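You operate a simulated robot arm through the tools that you are given. There is no shell and no other tool.

You run a simulated robot arm. Do the job below in one go: nothing can be reset, and whatever is moved stays where it is left.

JOB
Press the three wall plugs flush, then slide the gauge across.
Fine: use the plug setter and put it back. Set down upright: orange plug setter.

It is judged by the outcome, as a careful person would: the job done as asked, and still so three seconds after it is handed in. It fails if anything else is knocked over, pushed out of place, dropped, spilled or broken.

ROBOT AND FRAMES
A 7-joint arm with a two-finger parallel gripper, fixed in place. Base frame: the origin is on the floor under the middle of its stand, x ahead of it, y to its left, z up; the work surface is at about z = 860. Units: mm, rad, N and s.
With the tool pointing down near the work surface it reaches from about 240 to 680 mm from the base axis. Its first joint turns from -1.152 to 1.152 rad. Payload 2.4 kg.
Tool frame: the origin (TCP) lies between the finger pads and is the grasp point; the fingertips stand 30 mm ahead of it; z points along the fingers, y is the line along which they close. The gripper opens to 94 mm. The fingers are 28 mm wide and 10 mm thick; the gripper's body (50 by 96 mm) begins 55 mm behind the TCP.
Orientation is that of the tool frame in the base frame, as [roll, pitch, yaw] about the fixed x, y, z axes, in that order (R = Rz(yaw) Ry(pitch) Rx(roll)). With the fingers straight down and closing along the base's y, the tool's x points along the base's -x, its y along +y and its z along -z.

CONTROLS
- The arm moves only by the tool step_arm. Its argument "motion" is text: rows parted by semicolons, each of 7 numbers parted by spaces: the shift along the tool's x, y, z in cm, then the turn, a rotation vector about the tool's x, y, z in rad, then the gripper command, from -1 (fully open) to 1 (shut), values between in proportion. In form: dx dy dz ax ay az fingers; .... A call has 1 to 20 rows; each row is the pose to reach, as a shift and turn from the pose commanded when the call began, along the tool's axes at that moment. Rows are played at 5 a second. More than 50 mm and 0.15 rad between two rows, or a gripper value outside its range, and nothing of the call is played. A pose out of reach is approached as far as the arm can. The call stops where the force on the tool passes 40 N (or 10 N more than at its start, if that is more) or the arm is blocked; 0.2 s more then pass. The fingers move at their own pace (about 153 mm/s each) and stop on an object; they squeeze with about 44 N. The grip force told is the motor's: it shows also when the fingers shut on nothing. Time passes only in rows, and 0.2 s behind the last, so rows that repeat a pose let the fingers close. The reply holds the time, the measured pose of the TCP, the force on the tool along the base axes, the opening and the grip force, in the units named above and with some noise, with the torque about the TCP (base axes, N m) and any sound that the robot's microphone picked up.
- Cameras (640 x 400 px; columns grow to the right, rows downward): "scene" is fixed at [36.7, 479.5, 1469.6]; the picture's right is [-0.73, -0.69, 0.00], its down [-0.33, 0.34, -0.88] and it looks along [0.61, -0.64, -0.47] (base axes); focal length 357 px, centre (320, 200). "wrist" rides on the gripper at [76, 14, -102] in the tool frame; the picture's right is [-0.18, 0.98, 0.00], its down [-0.75, -0.14, -0.64] and it looks along [-0.63, -0.12, 0.77] (tool axes); focal length 243 px, centre (320, 200). There is no depth. A picture from a camera that has moved, and an enlarged one, comes with that camera's place and axes in the base frame and with its lens. The place of the scene camera against the robot may be out by one fixed shift of up to 25 mm in any direction.
- grab_frame(camera): a new picture of that camera. It takes no simulated time.
- close_up(camera, box): a new picture of the part [left, top, right, bottom] of that camera's present view, enlarged. It takes no simulated time.
- finish_job(): hands the job in; it is judged then, once.

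Nothing tells you positions but the pictures and the camera data. Unless the task says otherwise, let go and move clear before handing in.

The tools are called as name(argument=value, ...) on one line, values as JSON. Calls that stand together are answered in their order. step_arm: Moves the arm, as the interface text tells. Its arguments: {"type":"object","properties":{"motion":{"type":"string"}},"required":["motion"]} The other tools are called the same way: grab_frame (camera) takes a picture; close_up (camera, box) takes an enlarged picture of a part of a camera's view; finish_job () hands the job in.

At the start:

```text
clock: 0.0
tcp_pos: [390.1, -135.9, 1145.6]
tool_rot: [3.141, 0.0, -3.14]
force: [0.0, -0.6, -0.5]
wrist_torque: [0.0, -0.01, 0.01]
opening: 93.9
grasp_force: 0.0
```

scene: 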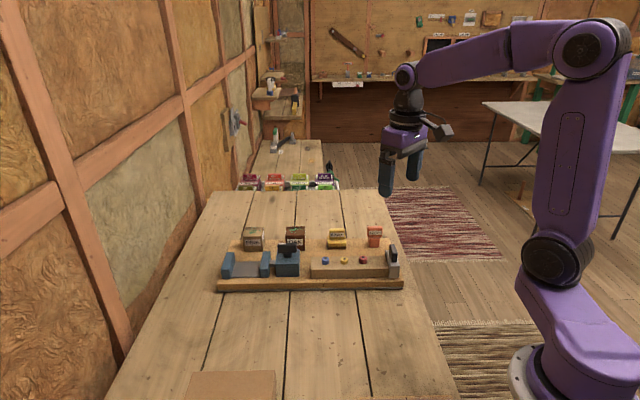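
wrist: 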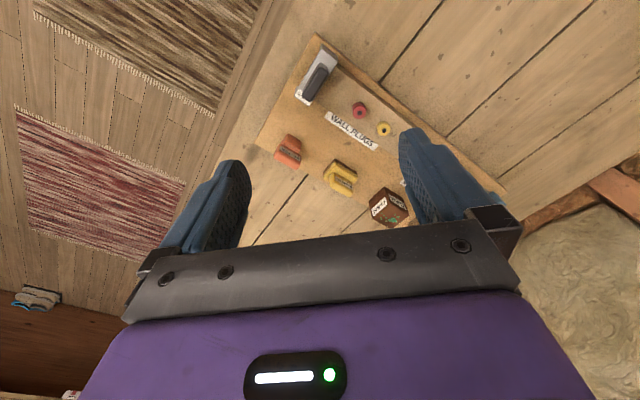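

I see a board on the bench holding some fixtures, three coloured plugs (blue, yellow, red), a gauge and several small boxes. I'll look closer before moving.

close_up(camera="scene", box=[200, 160, 420, 300])

close_up(camera="wrist", box=[240, 20, 520, 240])

close_up(camera="scene", box=[210, 215, 320, 295])

close_up(camera="scene", box=[300, 215, 410, 295])

```text
2.86 times, centred on (310, 230) of scene
camera zoom: at [36.7, 479.5, 1469.6], right [-0.73, -0.69, 0.0], down [-0.33, 0.34, -0.88], along [0.61, -0.64, -0.47], focal length 1021 px, centre (349, 114)
```

zoom: 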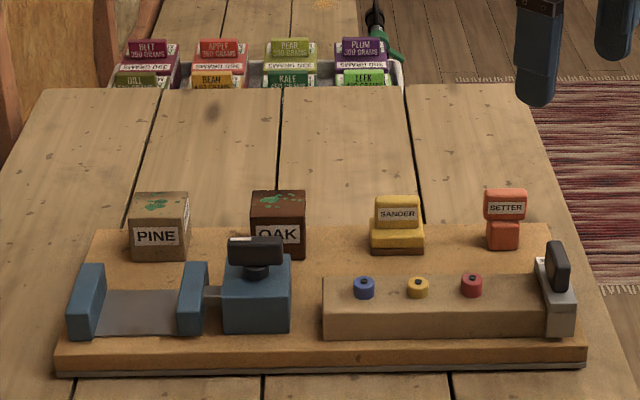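

```text
1.82 times, centred on (380, 130) of wrist
camera zoom: at [315.1, -120.4, 1248.1], right [0.18, 0.98, 0.0], down [0.75, -0.14, 0.64], along [0.63, -0.12, -0.77], focal length 441 px, centre (211, 327)
```

zoom: 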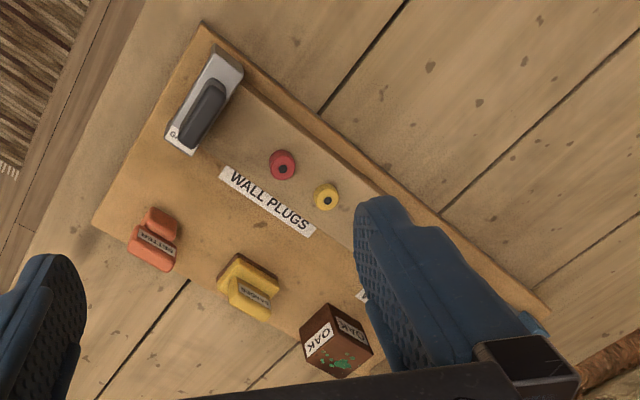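

```text
5.00 times, centred on (265, 255) of scene
camera zoom: at [36.7, 479.5, 1469.6], right [-0.73, -0.69, 0.0], down [-0.33, 0.34, -0.88], along [0.61, -0.64, -0.47], focal length 1787 px, centre (595, -75)
```

zoom: 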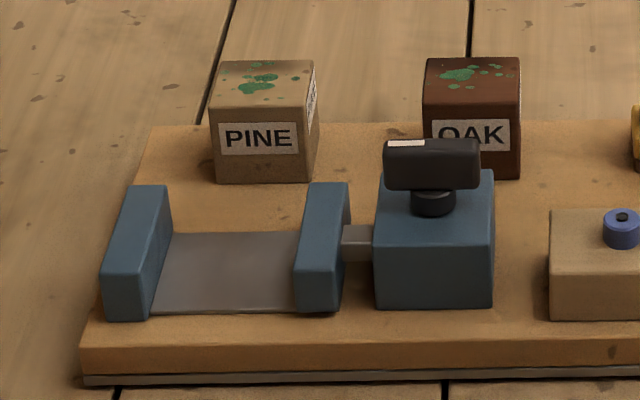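

```text
5.00 times, centred on (355, 255) of scene
camera zoom: at [36.7, 479.5, 1469.6], right [-0.73, -0.69, 0.0], down [-0.33, 0.34, -0.88], along [0.61, -0.64, -0.47], focal length 1787 px, centre (145, -75)
```

zoom: 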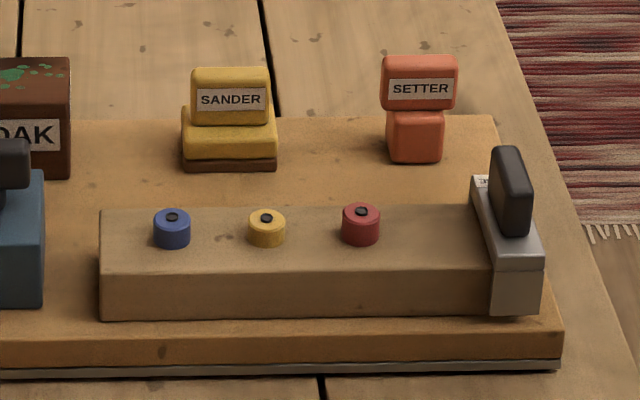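

The board runs diagonally (about 45° in base axes). The plug block with its gauge is on the near side, and the setter, sander and wood blocks are along the far edge. I'll stay high, move over the board and turn the tool to line up with it for a better view.

step_arm(motion="-0.74 1.09 0 0 0 0.098 -1; -1.48 2.18 0 0 0 0.196 -1; -2.2 3.26 0 0 0 0.294 -1; -2.95 4.35 0 0 0 0.3925 -1; -3.7 5.44 0 0 0 0.49 -1; -4.4 6.5 0 0 0 0.589 -1; -5.2 7.6 0 0 0 0.687 -1; -5.9 8.7 0 0 0 0.785 -1; -5.9 8.7 0 0 0 0.785 -1")

grab_frame(camera="wrist")

grab_frame(camera="scene")

```text
clock: 2.0
tcp_pos: [449.6, -46.7, 1144.1]
tool_rot: [3.141, 0.001, 2.355]
force: [-0.8, -0.1, 0.4]
wrist_torque: [0.02, 0.0, -0.04]
opening: 94.0
grasp_force: 0.1
```

```text
taken
camera wrist: at [406.1, 17.8, 1246.8], right [0.83, 0.56, 0.0], down [0.43, -0.63, 0.64], along [0.36, -0.53, -0.77], focal length 243 px, centre (320, 200)
```

wrist: 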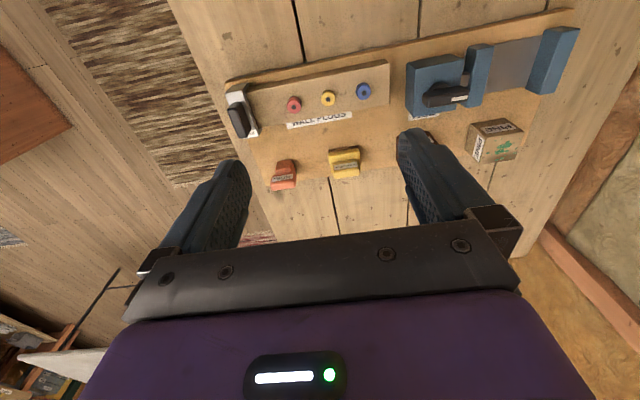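

```text
taken
```

scene: 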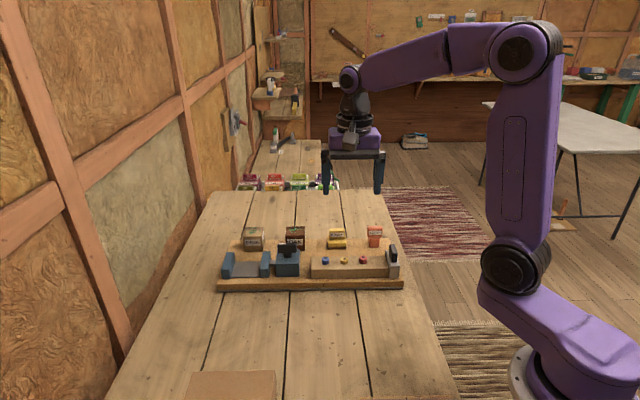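

close_up(camera="wrist", box=[210, 60, 400, 200])

close_up(camera="wrist", box=[380, 0, 600, 180])

```text
2.86 times, centred on (305, 130) of wrist
camera zoom: at [406.1, 17.8, 1246.8], right [0.83, 0.56, 0.0], down [0.43, -0.63, 0.64], along [0.36, -0.53, -0.77], focal length 693 px, centre (363, 400)
```

zoom: 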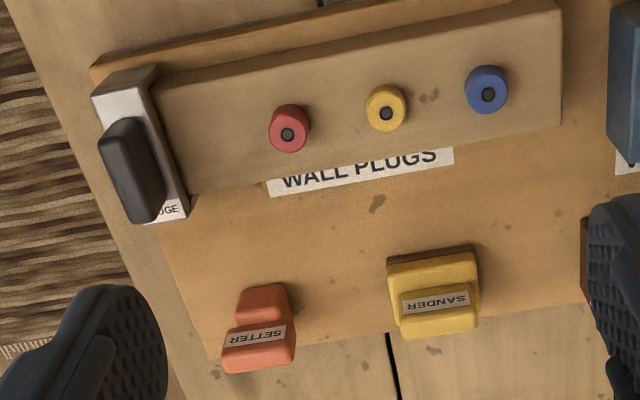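

```text
2.22 times, centred on (490, 90) of wrist
camera zoom: at [406.1, 17.8, 1246.8], right [0.83, 0.56, 0.0], down [0.43, -0.63, 0.64], along [0.36, -0.53, -0.77], focal length 539 px, centre (-58, 444)
```

zoom: 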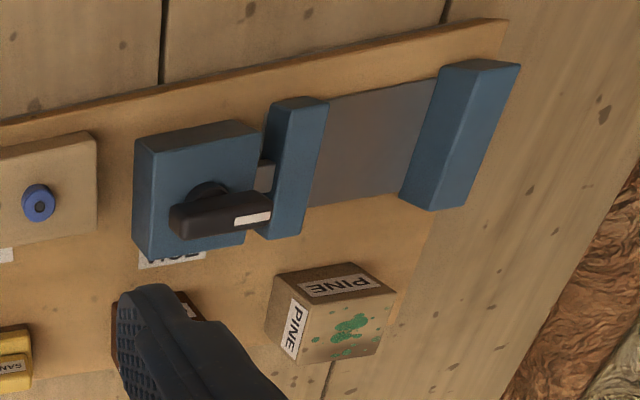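

The plug tops are at roughly z≈922, with red near (438,-89), yellow near (469,-57) and blue near (501,-25). The setter is near (487,-203). I'll move above the setter, staying high, for a closer look.

step_arm(motion="-2.1 -1.4 1.4 0 0 0 -1; -4.2 -2.8 2.8 0 0 0 -1; -6.3 -4.2 4.2 0 0 0 -1; -8.4 -5.5 5.6 0 0 0 -1; -10.5 -6.9 7 0 0 0 -1; -12.65 -8.3 8.4 0 0 0 -1; -12.65 -8.3 8.4 0 0 0 -1")

grab_frame(camera="wrist")

close_up(camera="wrist", box=[240, 60, 400, 160])

```text
clock: 3.6
tcp_pos: [479.9, -197.7, 1061.2]
tool_rot: [-3.14, -0.001, 2.356]
force: [-0.8, -0.4, -0.4]
wrist_torque: [-0.06, 0.0, 0.01]
opening: 93.9
grasp_force: 0.1
```

```text
taken
camera wrist: at [437.0, -134.0, 1163.2], right [0.83, 0.56, 0.0], down [0.43, -0.63, 0.64], along [0.36, -0.53, -0.77], focal length 243 px, centre (320, 200)
```

wrist: 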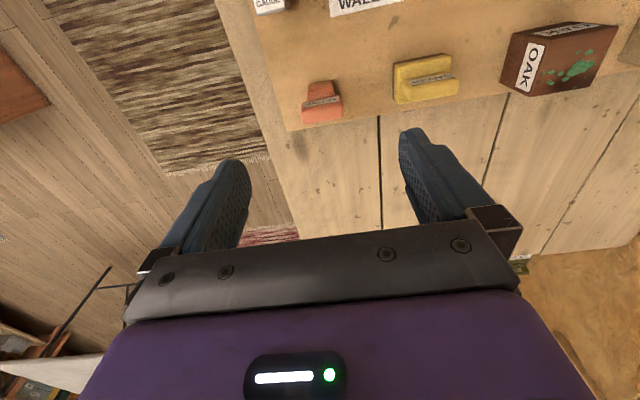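

```text
4.00 times, centred on (320, 110) of wrist
camera zoom: at [437.0, -134.0, 1163.2], right [0.83, 0.56, 0.0], down [0.43, -0.63, 0.64], along [0.36, -0.53, -0.77], focal length 970 px, centre (320, 560)
```

zoom: 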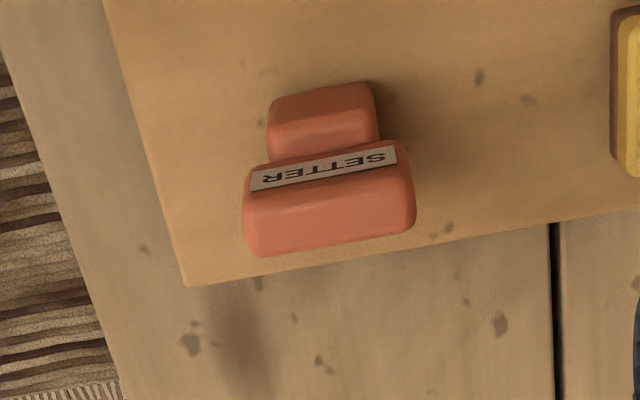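

The setter has a body about 28 mm square under a head about 42×16 mm, and its centre is at about (488,-204). I'll turn the tool 90° so the fingers close on the head's broad faces, centre over it and check.

step_arm(motion="-0.09 0.01 0 0 0 -0.1428 -1; -0.18 0.02 0 0 0 -0.2856 -1; -0.27 0.03 0 0 0 -0.4284 -1; -0.36 0.04 0 0 0 -0.5712 -1; -0.45 0.05 0 0 0 -0.714 -1; -0.54 0.06 0 0 0 -0.8568 -1; -0.63 0.07 0 0 0 -0.9996 -1; -0.72 0.08 0 0 0 -1.1424 -1; -0.81 0.09 0 0 0 -1.2852 -1; -0.9 0.1 0 0 0 -1.428 -1; -0.99 0.11 0 0 0 -1.5708 -1; -0.99 0.11 0 0 0 -1.5708 -1")

grab_frame(camera="wrist")

grab_frame(camera="scene")

```text
clock: 6.2
tcp_pos: [487.0, -202.7, 1064.0]
tool_rot: [3.142, -0.001, -2.354]
force: [-0.6, 0.2, 0.3]
wrist_torque: [0.02, 0.02, 0.03]
opening: 94.1
grasp_force: 0.1
```

```text
taken
camera wrist: at [424.4, -246.1, 1164.9], right [-0.57, 0.82, 0.0], down [0.63, 0.43, 0.64], along [0.53, 0.36, -0.77], focal length 243 px, centre (320, 200)
```

wrist: 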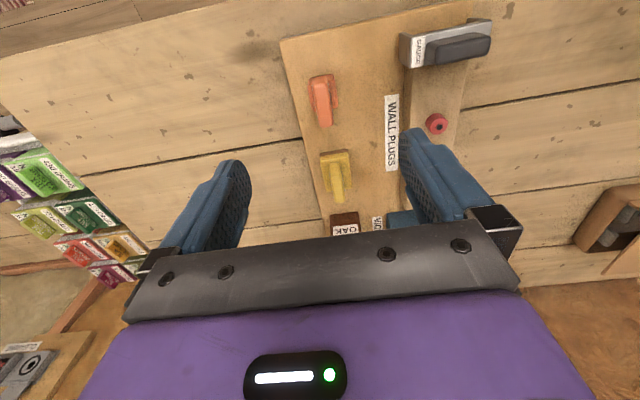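

```text
taken
```

scene: 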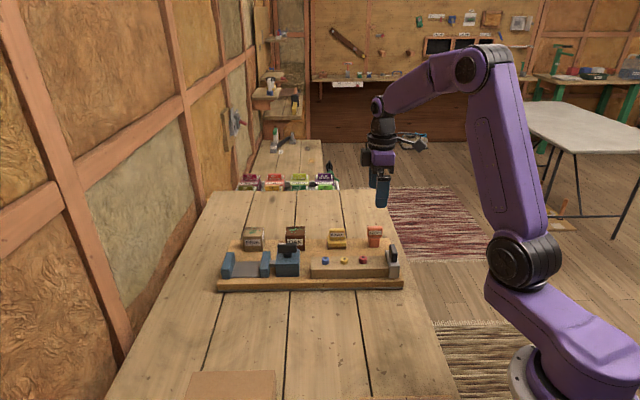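

close_up(camera="wrist", box=[270, 50, 390, 140])

close_up(camera="wrist", box=[370, 0, 530, 120])

```text
4.44 times, centred on (330, 95) of wrist
camera zoom: at [424.4, -246.1, 1164.9], right [-0.57, 0.82, 0.0], down [0.63, 0.43, 0.64], along [0.53, 0.36, -0.77], focal length 1078 px, centre (276, 667)
```

zoom: 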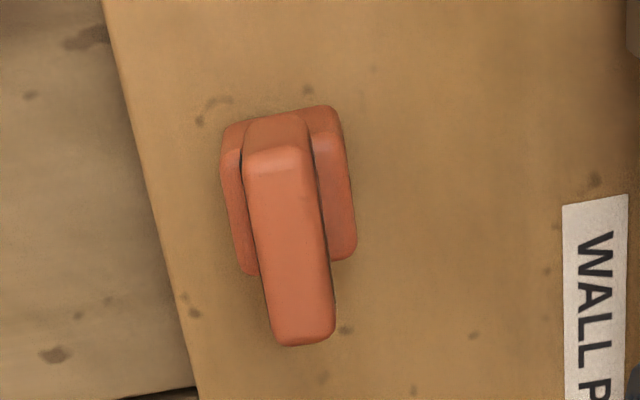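

```text
3.33 times, centred on (450, 60) of wrist
camera zoom: at [424.4, -246.1, 1164.9], right [-0.57, 0.82, 0.0], down [0.63, 0.43, 0.64], along [0.53, 0.36, -0.77], focal length 809 px, centre (-113, 667)
```

zoom: 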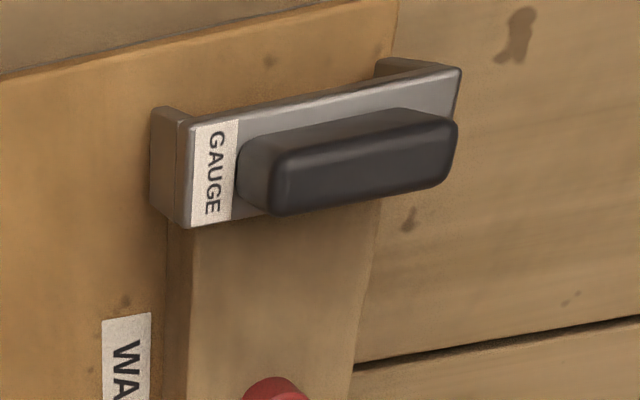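

The setter's head top is near z≈935–940, centred at about (486,-201), with the fingers already lined up across its thin side. I'll descend until the fingertips are just above it and check the alignment again.

step_arm(motion="0 -0.15 2 0 0 0 -1; 0 -0.15 4 0 0 0 -1; 0 -0.15 6 0 0 0 -1; 0 -0.15 7.4 0 0 0 -1; 0 -0.15 7.4 0 0 0 -1")

close_up(camera="wrist", box=[220, 60, 420, 200])

close_up(camera="scene", box=[320, 190, 420, 270])

```text
clock: 7.4
tcp_pos: [487.0, -205.2, 989.1]
tool_rot: [-3.141, 0.001, -2.357]
force: [0.5, 0.6, 0.7]
wrist_torque: [0.0, 0.0, -0.01]
opening: 93.8
grasp_force: 0.2
```

```text
2.86 times, centred on (320, 130) of wrist
camera zoom: at [424.7, -247.1, 1090.4], right [-0.56, 0.83, 0.0], down [0.63, 0.43, 0.64], along [0.53, 0.36, -0.77], focal length 693 px, centre (320, 400)
```

zoom: 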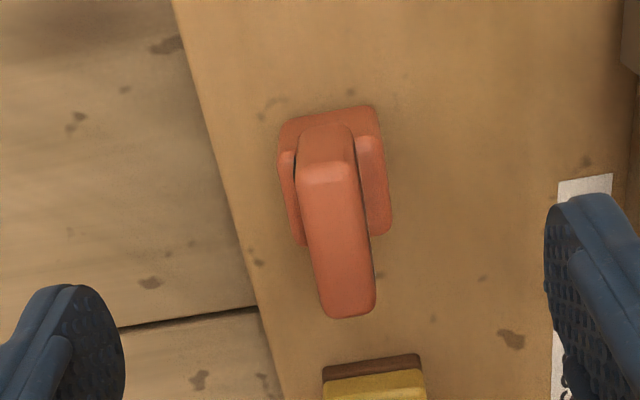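

```text
5.00 times, centred on (370, 230) of scene
camera zoom: at [36.7, 479.5, 1469.6], right [-0.73, -0.69, 0.0], down [-0.33, 0.34, -0.88], along [0.61, -0.64, -0.47], focal length 1787 px, centre (70, 50)
```

zoom: 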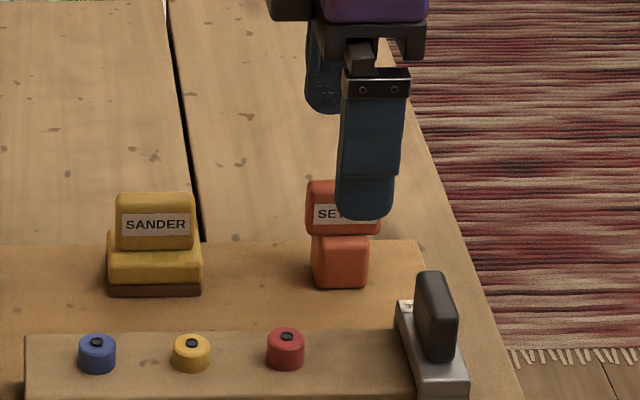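

The setter is about 4 mm off-centre between the fingers, so I'll correct sideways and lower until the fingertips are alongside the head, above its shoulders.

step_arm(motion="-0.15 0.44 0.8 0 0 0 -1; -0.15 0.44 1.6 0 0 0 -1; -0.15 0.44 2.4 0 0 0 -1; -0.15 0.44 3.2 0 0 0 -1; -0.15 0.44 3.7 0 0 0 -1; -0.15 0.44 3.7 0 0 0 -1")

close_up(camera="wrist", box=[200, 60, 440, 220])

close_up(camera="scene", box=[330, 200, 420, 270])

```text
clock: 8.8
tcp_pos: [486.0, -201.4, 951.6]
tool_rot: [3.141, 0.0, -2.356]
force: [-0.3, 0.8, 0.1]
wrist_torque: [-0.02, -0.01, 0.02]
opening: 94.1
grasp_force: 0.1
```

```text
2.50 times, centred on (320, 140) of wrist
camera zoom: at [423.5, -243.9, 1053.0], right [-0.56, 0.83, 0.0], down [0.63, 0.43, 0.64], along [0.53, 0.36, -0.77], focal length 606 px, centre (320, 350)
```

zoom: 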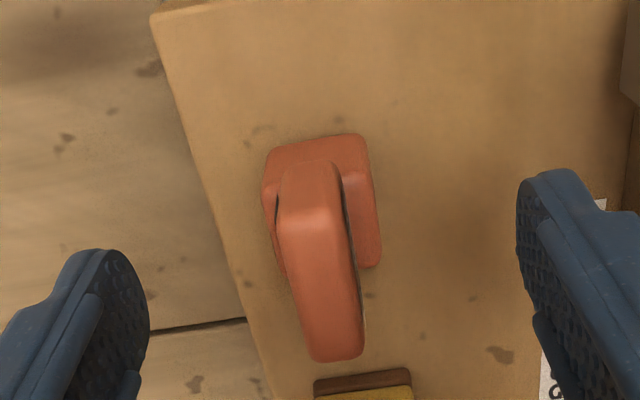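

```text
5.71 times, centred on (375, 235) of scene
camera zoom: at [36.7, 479.5, 1469.6], right [-0.73, -0.69, 0.0], down [-0.33, 0.34, -0.88], along [0.61, -0.64, -0.47], focal length 2042 px, centre (6, 0)
```

zoom: 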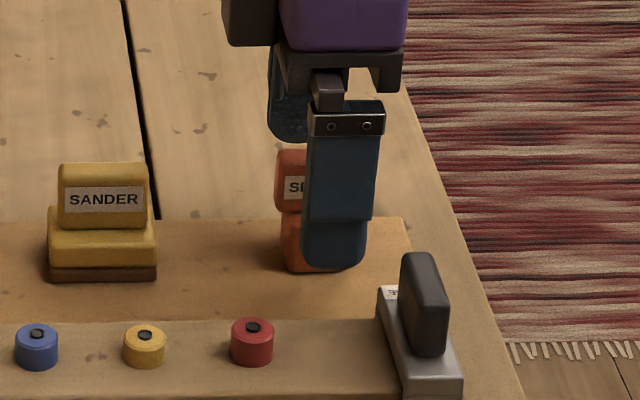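

The setter is now centred between the fingers. I'll close on it and use the opening to confirm that I have the head (about 15 mm) and not the body (about 28 mm).

step_arm(motion="-0.2 0.06 0 0 0 0 -1; -0.2 0.06 0 0 0 0 0.2; -0.2 0.06 0 0 0 0 0.6; -0.2 0.06 0 0 0 0 1; -0.2 0.06 0 0 0 0 1; -0.2 0.06 0 0 0 0 1")

close_up(camera="wrist", box=[200, 60, 440, 220])

close_up(camera="scene", box=[330, 200, 420, 270])

```text
clock: 10.2
tcp_pos: [487.9, -199.8, 953.3]
tool_rot: [-3.139, 0.001, -2.355]
force: [-3.2, 1.7, 18.4]
wrist_torque: [0.1, 0.22, 0.0]
opening: 12.7
grasp_force: 44.0
```

```text
2.50 times, centred on (320, 140) of wrist
camera zoom: at [424.3, -241.4, 1053.6], right [-0.56, 0.83, 0.0], down [0.63, 0.43, 0.64], along [0.53, 0.36, -0.77], focal length 606 px, centre (320, 350)
```

zoom: 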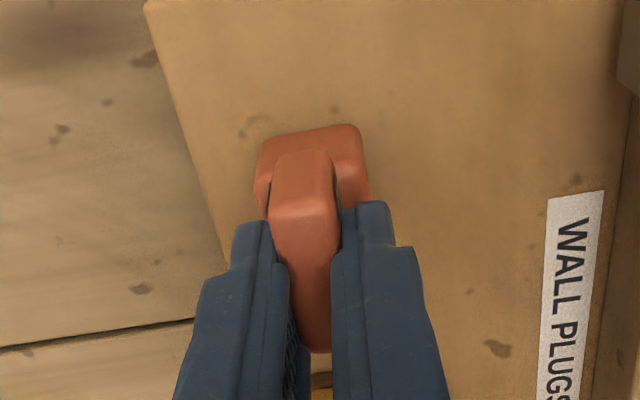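

```text
5.71 times, centred on (375, 235) of scene
camera zoom: at [36.4, 479.7, 1469.6], right [-0.73, -0.69, 0.0], down [-0.33, 0.34, -0.88], along [0.61, -0.64, -0.47], focal length 2042 px, centre (6, 0)
```

zoom: 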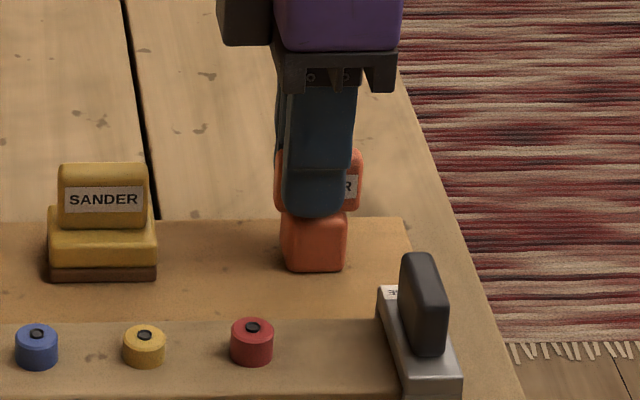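

The opening of 12.7 mm shows the head is gripped, with the fingertips resting on the body's shoulders, which is good for pressing. I'll lift straight up and check the hold.

step_arm(motion="0 0 -0.5 0 0 0 1; 0 0 -1 0 0 0 1; 0 0 -2.5 0 0 0 1; 0 0 -4.5 0 0 0 1; 0 0 -7 0 0 0 1; 0 0 -9.5 0 0 0 1; 0 0 -10 0 0 0 1; 0 0 -10 0 0 0 1")

grab_frame(camera="wrist")

close_up(camera="scene", box=[290, 150, 430, 290])

```text
clock: 12.0
tcp_pos: [488.8, -199.2, 1050.6]
tool_rot: [-3.141, -0.001, -2.356]
force: [-0.3, -0.6, -0.9]
wrist_torque: [-0.04, 0.03, 0.01]
opening: 12.7
grasp_force: 43.9
```

```text
taken
camera wrist: at [425.7, -241.7, 1152.9], right [-0.56, 0.83, 0.0], down [0.63, 0.43, 0.64], along [0.53, 0.36, -0.77], focal length 243 px, centre (320, 200)
```

wrist: 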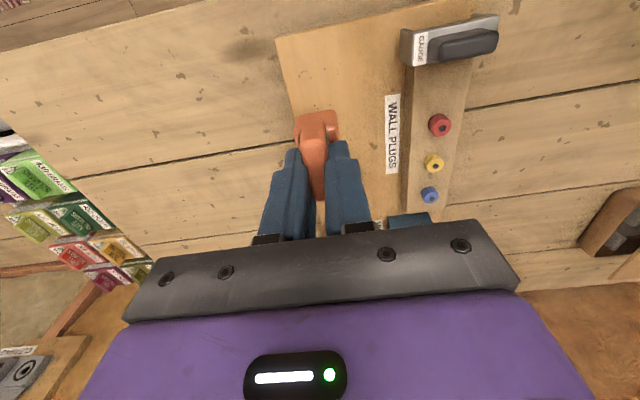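

```text
2.86 times, centred on (360, 220) of scene
camera zoom: at [36.7, 479.5, 1469.6], right [-0.73, -0.69, 0.0], down [-0.33, 0.34, -0.88], along [0.61, -0.64, -0.47], focal length 1021 px, centre (206, 143)
```

zoom: 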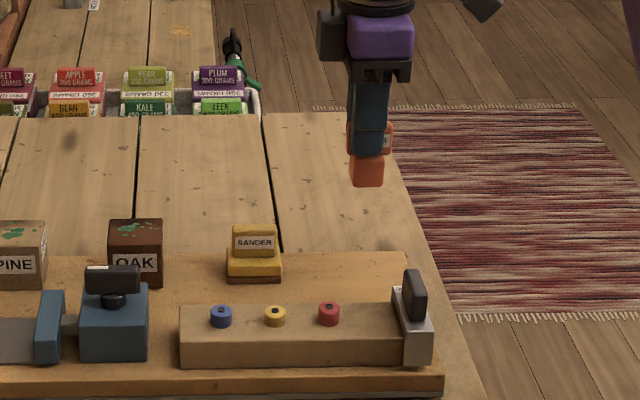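

The setter is held and lifted clear. From here I can see all three plugs and the gauge, so I'll measure them more closely.

close_up(camera="wrist", box=[380, 90, 500, 210])

close_up(camera="wrist", box=[280, 90, 360, 170])

```text
3.33 times, centred on (440, 150) of wrist
camera zoom: at [425.7, -241.7, 1152.9], right [-0.56, 0.83, 0.0], down [0.63, 0.43, 0.64], along [0.53, 0.36, -0.77], focal length 809 px, centre (-80, 367)
```

zoom: 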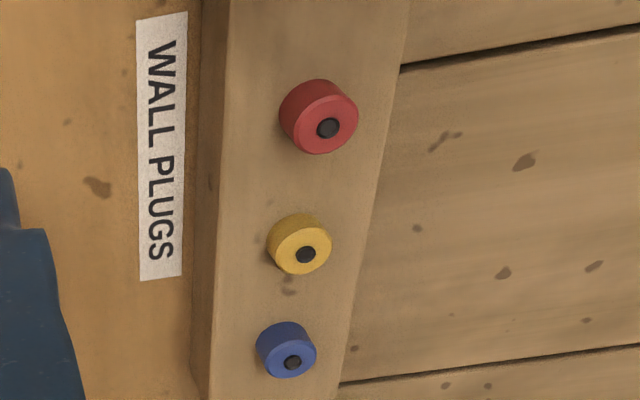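

```text
5.00 times, centred on (320, 130) of wrist
camera zoom: at [425.7, -241.7, 1152.9], right [-0.56, 0.83, 0.0], down [0.63, 0.43, 0.64], along [0.53, 0.36, -0.77], focal length 1213 px, centre (320, 550)
```

zoom: 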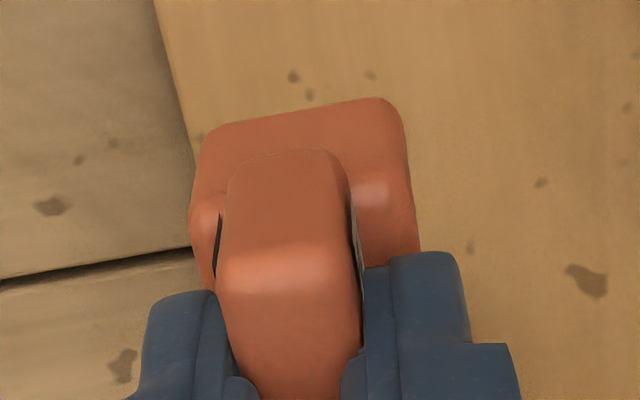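

I now have consistent plug positions from three views: red (438,-89), yellow (470,-57), blue (501,-25.5), with tops near z≈925. I'll carry the setter over the red plug at a safe height and check the alignment.

step_arm(motion="-1 2.8 0 0 0 0 1; -2.1 5.6 0 0 0 0 1; -3.15 8.4 0 0 0 0 1; -4.18 11.26 0 0 0 0 1; -4.18 11.26 0 0 0 0 1; -4.18 11.26 0 0 0 0 1")

grab_frame(camera="wrist")

close_up(camera="scene", box=[300, 190, 420, 290])

```text
clock: 13.4
tcp_pos: [438.4, -90.5, 1052.0]
tool_rot: [3.142, 0.0, -2.355]
force: [1.7, -0.2, -0.9]
wrist_torque: [0.0, -0.01, -0.01]
opening: 12.8
grasp_force: 43.8
```

```text
taken
camera wrist: at [375.4, -133.1, 1154.0], right [-0.56, 0.83, 0.0], down [0.63, 0.43, 0.64], along [0.53, 0.36, -0.77], focal length 243 px, centre (320, 200)
```

wrist: 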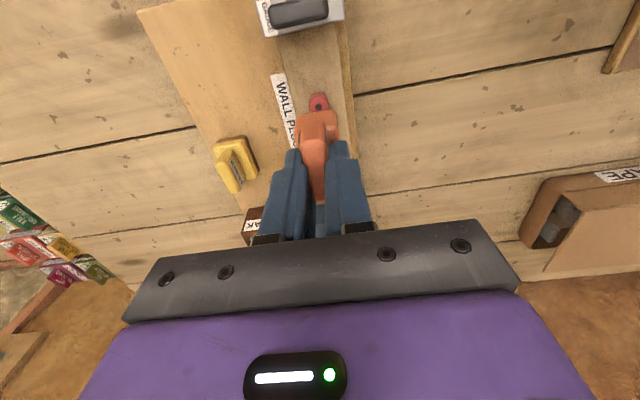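

```text
4.00 times, centred on (360, 240) of scene
camera zoom: at [36.7, 479.5, 1469.6], right [-0.73, -0.69, 0.0], down [-0.33, 0.34, -0.88], along [0.61, -0.64, -0.47], focal length 1429 px, centre (160, 40)
```

zoom: 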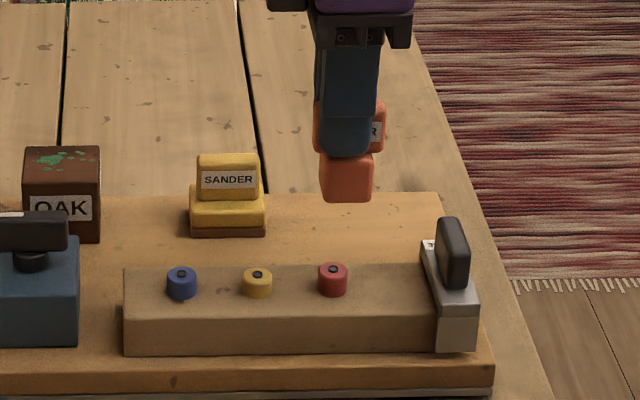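

close_up(camera="wrist", box=[270, 70, 370, 150])

```text
5.00 times, centred on (320, 110) of wrist
camera zoom: at [375.4, -133.1, 1154.0], right [-0.56, 0.83, 0.0], down [0.63, 0.43, 0.64], along [0.53, 0.36, -0.77], focal length 1213 px, centre (320, 650)
```

zoom: 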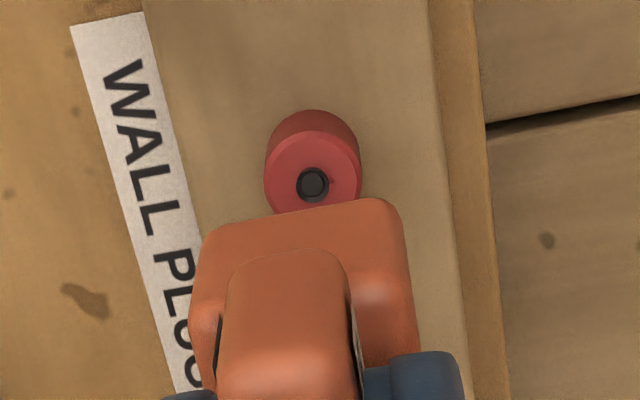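

The setter is aligned over the red plug to within about 1–2 mm. I'll make a small correction and lower it to just above the plug.

step_arm(motion="0.07 -0.15 1 0 0 0 1; 0.07 -0.15 2 0 0 0 1; 0.07 -0.15 3 0 0 0 1; 0.07 -0.15 4 0 0 0 1; 0.07 -0.15 4.8 0 0 0 1; 0.07 -0.15 4.8 0 0 0 1")

close_up(camera="scene", box=[320, 210, 410, 285])

close_up(camera="wrist", box=[270, 70, 370, 150])

```text
clock: 14.8
tcp_pos: [437.3, -91.5, 1003.8]
tool_rot: [-3.142, 0.0, -2.356]
force: [0.4, -0.4, 0.1]
wrist_torque: [0.0, 0.0, 0.01]
opening: 12.7
grasp_force: 44.2
```

```text
5.33 times, centred on (365, 248) of scene
camera zoom: at [36.7, 479.5, 1469.6], right [-0.73, -0.69, 0.0], down [-0.33, 0.34, -0.88], along [0.61, -0.64, -0.47], focal length 1906 px, centre (80, -53)
```

zoom: 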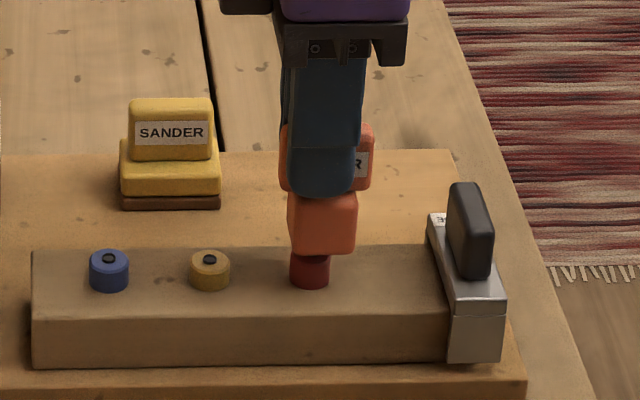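

```text
5.00 times, centred on (320, 110) of wrist
camera zoom: at [375.5, -134.0, 1105.3], right [-0.56, 0.83, 0.0], down [0.63, 0.43, 0.64], along [0.53, 0.36, -0.77], focal length 1213 px, centre (320, 650)
```

zoom: 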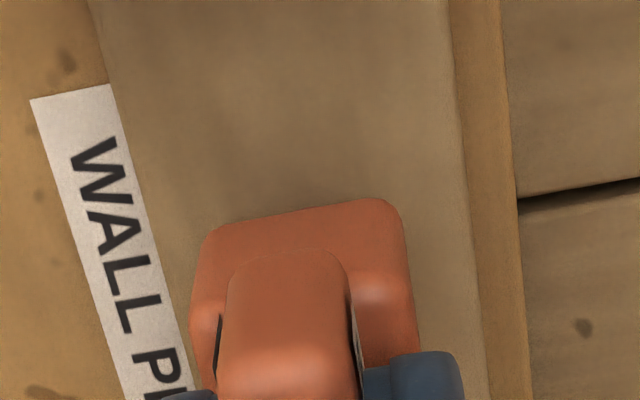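

The scene view shows the setter about 5 mm toward the gauge relative to the plug. I'll shift it 4.5 mm along the block and check again.

step_arm(motion="-0.25 0 0 0 0 0 1; -0.45 0 0 0 0 0 1; -0.45 0 0 0 0 0 1")

close_up(camera="scene", box=[330, 220, 390, 275])

close_up(camera="wrist", box=[270, 70, 370, 150])

```text
clock: 15.6
tcp_pos: [441.3, -86.5, 1003.4]
tool_rot: [3.141, -0.001, -2.355]
force: [-0.6, 0.5, 0.5]
wrist_torque: [0.02, -0.01, -0.01]
opening: 12.8
grasp_force: 43.8
```

```text
7.27 times, centred on (360, 248) of scene
camera zoom: at [36.7, 479.5, 1469.6], right [-0.73, -0.69, 0.0], down [-0.33, 0.34, -0.88], along [0.61, -0.64, -0.47], focal length 2599 px, centre (29, -146)
```

zoom: 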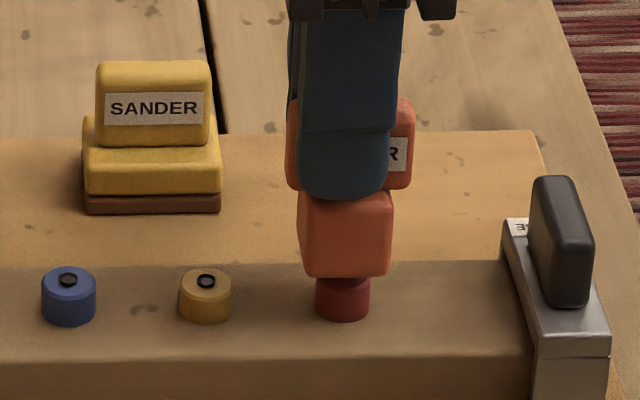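

```text
5.00 times, centred on (320, 110) of wrist
camera zoom: at [378.5, -130.3, 1104.9], right [-0.56, 0.83, 0.0], down [0.63, 0.43, 0.64], along [0.53, 0.36, -0.77], focal length 1213 px, centre (320, 650)
```

zoom: 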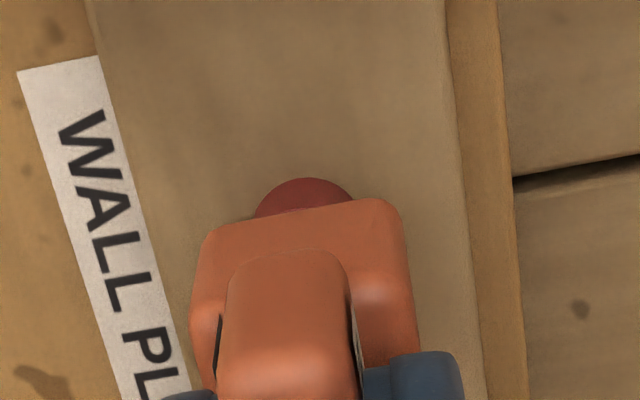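

The setter is now centred on the red plug in both views. I'll lower it gently in small steps while watching the force.

step_arm(motion="0 0 0.2 0 0 0 1; 0 0 0.4 0 0 0 1; 0 0 0.6 0 0 0 1; 0 0 0.8 0 0 0 1; 0 0 1.0 0 0 0 1; 0 0 1.0 0 0 0 1")

close_up(camera="scene", box=[330, 220, 390, 275])

```text
clock: 17.0
tcp_pos: [442.1, -87.5, 991.5]
tool_rot: [-3.141, 0.0, -2.356]
force: [-0.3, -0.4, -0.8]
wrist_torque: [-0.05, 0.01, 0.01]
opening: 12.9
grasp_force: 44.0
```

```text
7.27 times, centred on (360, 248) of scene
camera zoom: at [36.7, 479.5, 1469.6], right [-0.73, -0.69, 0.0], down [-0.33, 0.34, -0.88], along [0.61, -0.64, -0.47], focal length 2599 px, centre (29, -146)
```

zoom: 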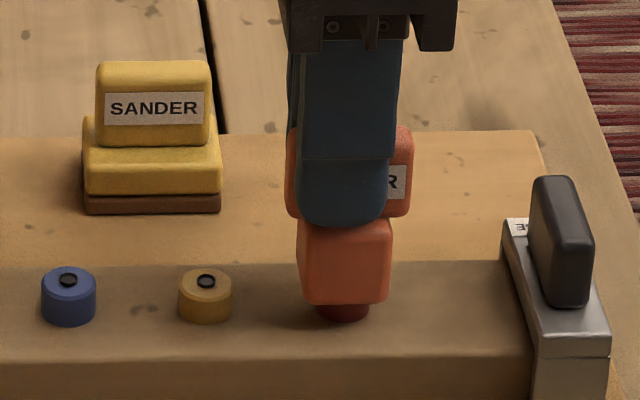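

step_arm(motion="0 0 0.1 0 0 0 1; 0 0 0.2 0 0 0 1; 0 0 0.3 0 0 0 1; 0 0 0.4 0 0 0 1; 0 0 0.4 0 0 0 1")

close_up(camera="scene", box=[330, 220, 390, 275])

```text
clock: 18.2
tcp_pos: [440.6, -87.2, 988.5]
tool_rot: [3.14, -0.001, -2.355]
force: [-0.3, 1.0, -0.9]
wrist_torque: [-0.01, -0.01, 0.01]
opening: 12.9
grasp_force: 44.1
```

```text
7.27 times, centred on (360, 248) of scene
camera zoom: at [36.7, 479.5, 1469.6], right [-0.73, -0.69, 0.0], down [-0.33, 0.34, -0.88], along [0.61, -0.64, -0.47], focal length 2599 px, centre (29, -146)
```

zoom: 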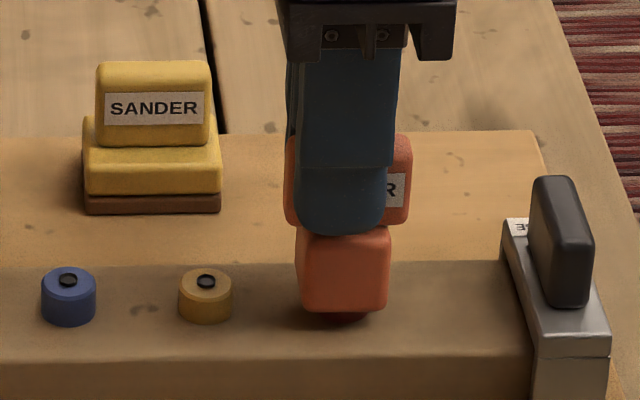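

step_arm(motion="0 0 0.1 0 0 0 1; 0 0 0.2 0 0 0 1; 0 0 0.2 0 0 0 1")

close_up(camera="wrist", box=[270, 70, 370, 150])

```text
clock: 19.0
tcp_pos: [440.6, -87.8, 987.4]
tool_rot: [3.141, 0.001, -2.356]
force: [-0.3, -0.1, -0.7]
wrist_torque: [0.01, 0.04, -0.02]
opening: 12.8
grasp_force: 43.6
```

```text
5.00 times, centred on (320, 110) of wrist
camera zoom: at [378.0, -130.4, 1088.7], right [-0.56, 0.83, 0.0], down [0.63, 0.43, 0.64], along [0.53, 0.36, -0.77], focal length 1213 px, centre (320, 650)
```

zoom: 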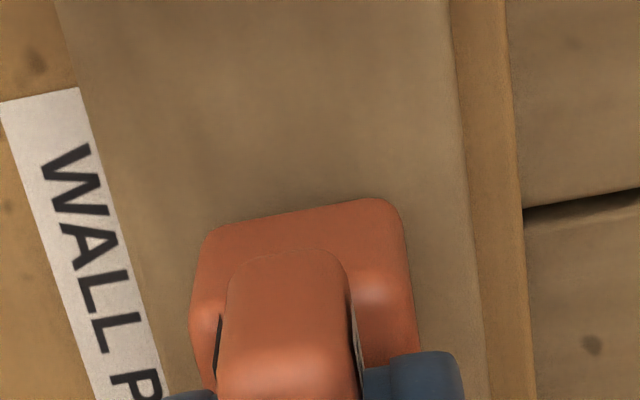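

step_arm(motion="0 0 0.1 0 0 0 1; 0 0 0.2 0 0 0 1; 0 0 0.2 0 0 0 1")

close_up(camera="scene", box=[330, 220, 390, 275])

```text
clock: 19.8
tcp_pos: [441.5, -87.8, 984.1]
tool_rot: [3.141, 0.0, -2.358]
force: [-0.1, -1.0, 0.4]
wrist_torque: [-0.01, 0.01, -0.02]
opening: 12.8
grasp_force: 43.8
```

```text
7.27 times, centred on (360, 248) of scene
camera zoom: at [36.7, 479.5, 1469.6], right [-0.73, -0.69, 0.0], down [-0.33, 0.34, -0.88], along [0.61, -0.64, -0.47], focal length 2599 px, centre (29, -146)
```

zoom: 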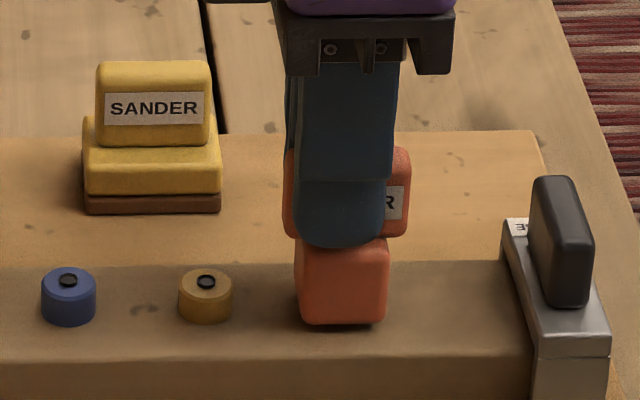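

step_arm(motion="0 0 0.1 0 0 0 1; 0 0 0.1 0 0 0 1")

```text
clock: 20.4
tcp_pos: [441.9, -87.4, 983.5]
tool_rot: [-3.141, 0.0, -2.354]
force: [-0.2, -0.6, -1.1]
wrist_torque: [-0.02, -0.01, -0.03]
opening: 12.6
grasp_force: 44.4
```

step_arm(motion="0 0 0.1 0 0 0 1; 0 0 0.2 0 0 0 1; 0 0 0.2 0 0 0 1")

close_up(camera="scene", box=[330, 220, 390, 275])

```text
clock: 21.2
tcp_pos: [441.7, -86.8, 982.1]
tool_rot: [-3.14, 0.0, -2.356]
force: [-0.3, 0.4, 9.0]
wrist_torque: [0.05, 0.03, 0.03]
opening: 12.8
grasp_force: 44.4
```

```text
7.27 times, centred on (360, 248) of scene
camera zoom: at [36.6, 479.6, 1469.6], right [-0.73, -0.69, 0.0], down [-0.33, 0.34, -0.88], along [0.61, -0.64, -0.47], focal length 2599 px, centre (29, -146)
```

zoom: 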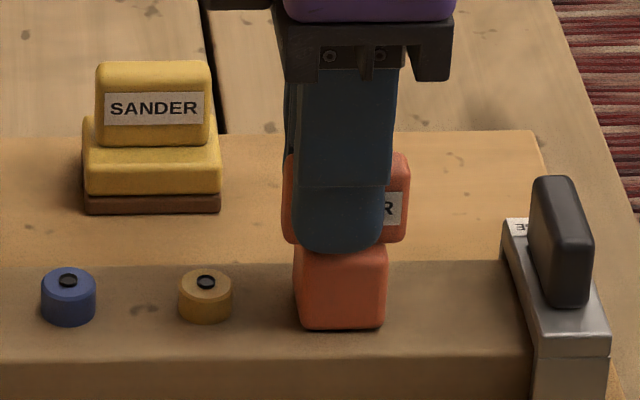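

step_arm(motion="0 0 0.1 0 0 0 1; 0 0 0.1 0 0 0 1")

close_up(camera="wrist", box=[270, 70, 370, 150])

```text
clock: 21.8
tcp_pos: [441.6, -86.7, 981.6]
tool_rot: [-3.14, 0.003, -2.356]
force: [-2.9, 2.5, 31.5]
wrist_torque: [0.07, 0.35, -0.01]
opening: 12.9
grasp_force: 43.6
```

```text
5.00 times, centred on (320, 110) of wrist
camera zoom: at [378.4, -130.2, 1083.6], right [-0.56, 0.83, 0.0], down [0.63, 0.43, 0.64], along [0.53, 0.36, -0.77], focal length 1213 px, centre (320, 650)
```

zoom: 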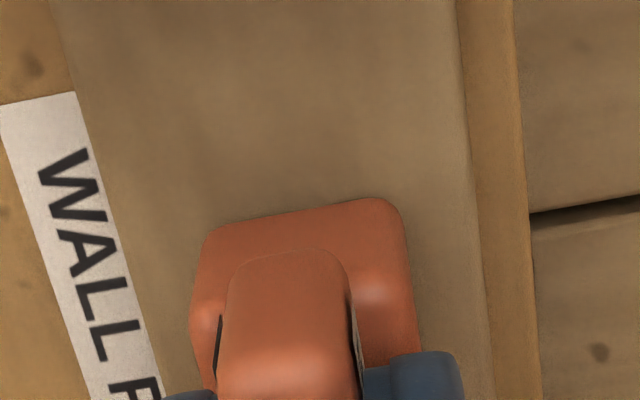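

The force rose steeply to about 31 N. I'll back off upward to see whether the red plug has actually gone in.

step_arm(motion="0 0 -0.5 0 0 0 1; 0 0 -1.5 0 0 0 1; 0 0 -3 0 0 0 1; 0 0 -4.5 0 0 0 1; 0 0 -4.5 0 0 0 1")

close_up(camera="scene", box=[310, 210, 410, 285])

close_up(camera="wrist", box=[270, 70, 370, 150])

```text
clock: 23.0
tcp_pos: [440.4, -88.4, 1026.2]
tool_rot: [3.141, 0.0, -2.357]
force: [1.0, 1.0, -0.2]
wrist_torque: [-0.04, 0.0, 0.03]
opening: 12.7
grasp_force: 44.2
```

```text
5.33 times, centred on (360, 248) of scene
camera zoom: at [36.7, 479.5, 1469.6], right [-0.73, -0.69, 0.0], down [-0.33, 0.34, -0.88], along [0.61, -0.64, -0.47], focal length 1906 px, centre (107, -53)
```

zoom: 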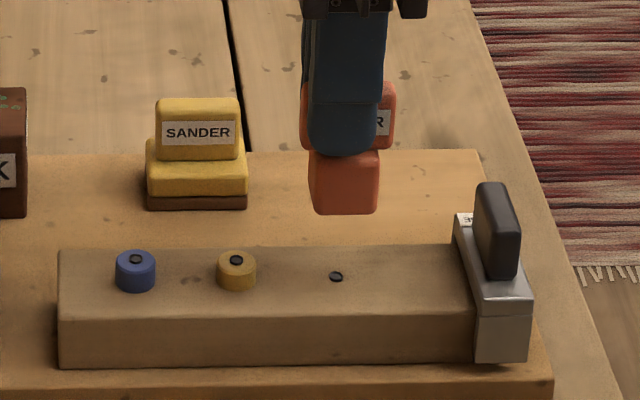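

```text
5.00 times, centred on (320, 110) of wrist
camera zoom: at [377.5, -130.6, 1127.8], right [-0.56, 0.83, 0.0], down [0.63, 0.43, 0.64], along [0.53, 0.36, -0.77], focal length 1213 px, centre (320, 650)
```

zoom: 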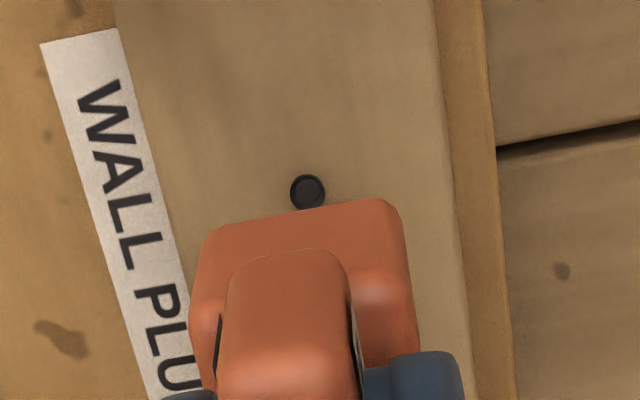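

The red plug is flush. Next I'll move 45 mm along the block to the yellow plug at this height.

step_arm(motion="-1.5 0 0 0 0 0 1; -3 0 0 0 0 0 1; -4.5 0 0 0 0 0 1; -4.5 0 0 0 0 0 1; -4.5 0 0 0 0 0 1")

close_up(camera="wrist", box=[270, 70, 370, 150])

close_up(camera="scene", box=[310, 210, 410, 285])

```text
clock: 24.2
tcp_pos: [473.1, -56.5, 1025.7]
tool_rot: [3.141, 0.001, -2.357]
force: [0.0, 0.7, -0.6]
wrist_torque: [0.0, 0.01, 0.01]
opening: 12.8
grasp_force: 43.4
```

```text
5.00 times, centred on (320, 110) of wrist
camera zoom: at [409.9, -98.8, 1127.6], right [-0.56, 0.83, 0.0], down [0.63, 0.43, 0.64], along [0.53, 0.36, -0.77], focal length 1213 px, centre (320, 650)
```

zoom: 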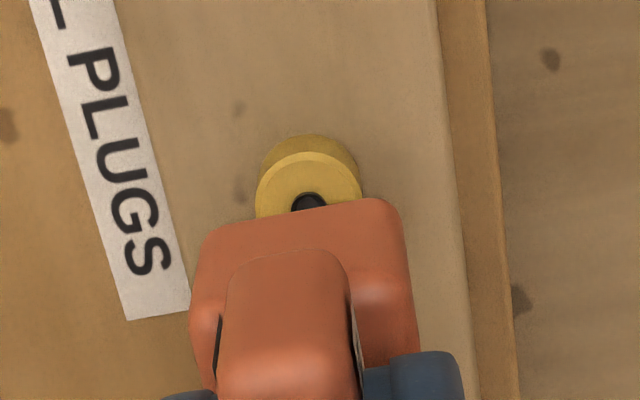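

```text
5.33 times, centred on (360, 248) of scene
camera zoom: at [36.7, 479.5, 1469.6], right [-0.73, -0.69, 0.0], down [-0.33, 0.34, -0.88], along [0.61, -0.64, -0.47], focal length 1906 px, centre (107, -53)
```

zoom: 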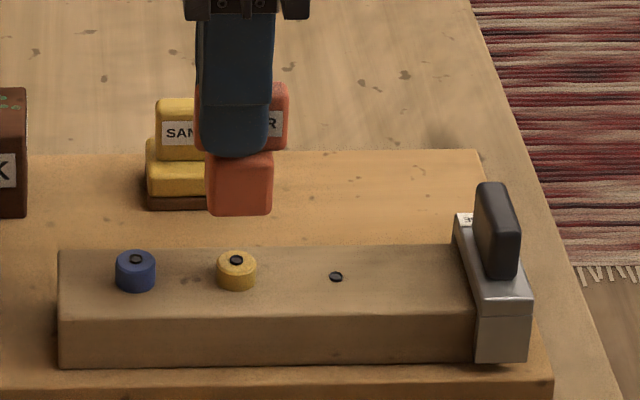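

The setter is centred over the yellow plug. I'll press it the same way.

step_arm(motion="0 0 1 0 0 0 1; 0 0 2 0 0 0 1; 0 0 2.7 0 0 0 1; 0 0 3 0 0 0 1; 0 0 3.3 0 0 0 1; 0 0 3.6 0 0 0 1; 0 0 3.8 0 0 0 1; 0 0 4.0 0 0 0 1; 0 0 4.15 0 0 0 1; 0 0 4.3 0 0 0 1; 0 0 4.4 0 0 0 1; 0 0 4.48 0 0 0 1; 0 0 4.48 0 0 0 1; 0 0 4.48 0 0 0 1")

close_up(camera="scene", box=[310, 210, 410, 285])

```text
clock: 27.2
tcp_pos: [473.1, -56.3, 981.3]
tool_rot: [-3.14, -0.001, -2.354]
force: [-1.0, -0.3, 4.1]
wrist_torque: [-0.03, 0.06, 0.03]
opening: 12.9
grasp_force: 44.0
```

```text
5.33 times, centred on (360, 248) of scene
camera zoom: at [36.6, 479.5, 1469.7], right [-0.73, -0.69, 0.0], down [-0.33, 0.34, -0.88], along [0.61, -0.64, -0.47], focal length 1906 px, centre (107, -53)
```

zoom: 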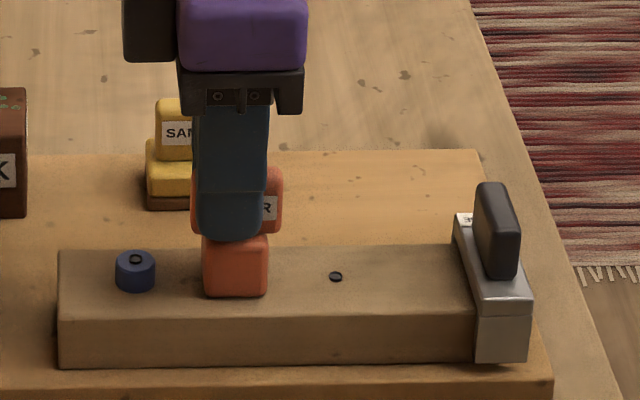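

step_arm(motion="0 0 0.05 0 0 0 1; 0 0 0.1 0 0 0 1; 0 0 0.1 0 0 0 1")

```text
clock: 28.0
tcp_pos: [474.1, -55.3, 982.2]
tool_rot: [-3.14, 0.0, -2.356]
force: [-6.7, 4.2, 30.1]
wrist_torque: [0.07, 0.42, 0.01]
opening: 12.8
grasp_force: 43.9
```

The force is firm at 30 N, so the setter is bottomed on the block. I'll lift and check the yellow plug, then go on to blue.

step_arm(motion="0 0 -0.5 0 0 0 1; 0 0 -1.5 0 0 0 1; 0 0 -3 0 0 0 1; 0 0 -4.58 0 0 0 1; 0 0 -4.58 0 0 0 1; -1.5 0 -4.58 0 0 0 1; -3 0 -4.58 0 0 0 1; -4.5 0 -4.58 0 0 0 1; -4.5 0 -4.58 0 0 0 1; -4.5 0 -4.58 0 0 0 1")

close_up(camera="wrist", box=[270, 70, 370, 150])

close_up(camera="scene", box=[290, 210, 400, 290])

```text
clock: 30.2
tcp_pos: [505.0, -23.3, 1027.0]
tool_rot: [-3.141, 0.0, -2.356]
force: [0.4, 0.3, -0.5]
wrist_torque: [0.03, 0.02, 0.01]
opening: 12.8
grasp_force: 43.7
```

```text
5.00 times, centred on (320, 110) of wrist
camera zoom: at [442.1, -66.7, 1128.9], right [-0.56, 0.83, 0.0], down [0.63, 0.43, 0.64], along [0.53, 0.36, -0.77], focal length 1213 px, centre (320, 650)
```

zoom: 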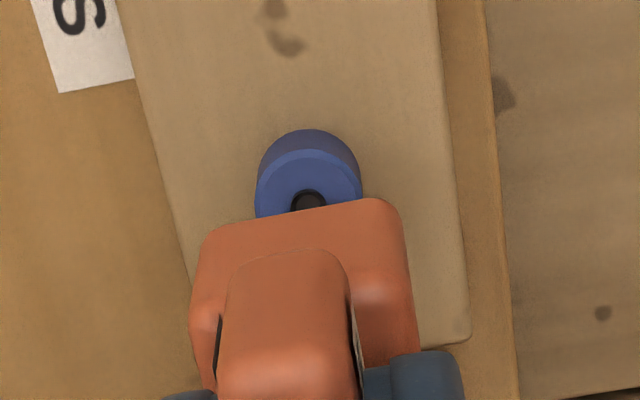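

```text
5.00 times, centred on (345, 250) of scene
camera zoom: at [36.7, 479.5, 1469.6], right [-0.73, -0.69, 0.0], down [-0.33, 0.34, -0.88], along [0.61, -0.64, -0.47], focal length 1787 px, centre (195, -50)
```

zoom: 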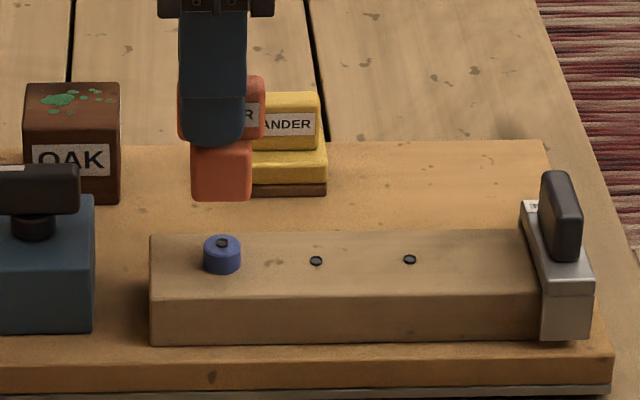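

Yellow is flush and the setter is centred over the blue plug. I'll press it the same way.

step_arm(motion="0 0 1 0 0 0 1; 0 0 2 0 0 0 1; 0 0 2.7 0 0 0 1; 0 0 3 0 0 0 1; 0 0 3.3 0 0 0 1; 0 0 3.6 0 0 0 1; 0 0 3.8 0 0 0 1; 0 0 4.0 0 0 0 1; 0 0 4.15 0 0 0 1; 0 0 4.3 0 0 0 1; 0 0 4.4 0 0 0 1; 0 0 4.48 0 0 0 1; 0 0 4.48 0 0 0 1")

```text
clock: 33.0
tcp_pos: [505.9, -24.2, 980.8]
tool_rot: [-3.141, 0.001, -2.356]
force: [-5.0, -0.6, 16.5]
wrist_torque: [-0.03, 0.27, 0.0]
opening: 12.7
grasp_force: 44.1
```

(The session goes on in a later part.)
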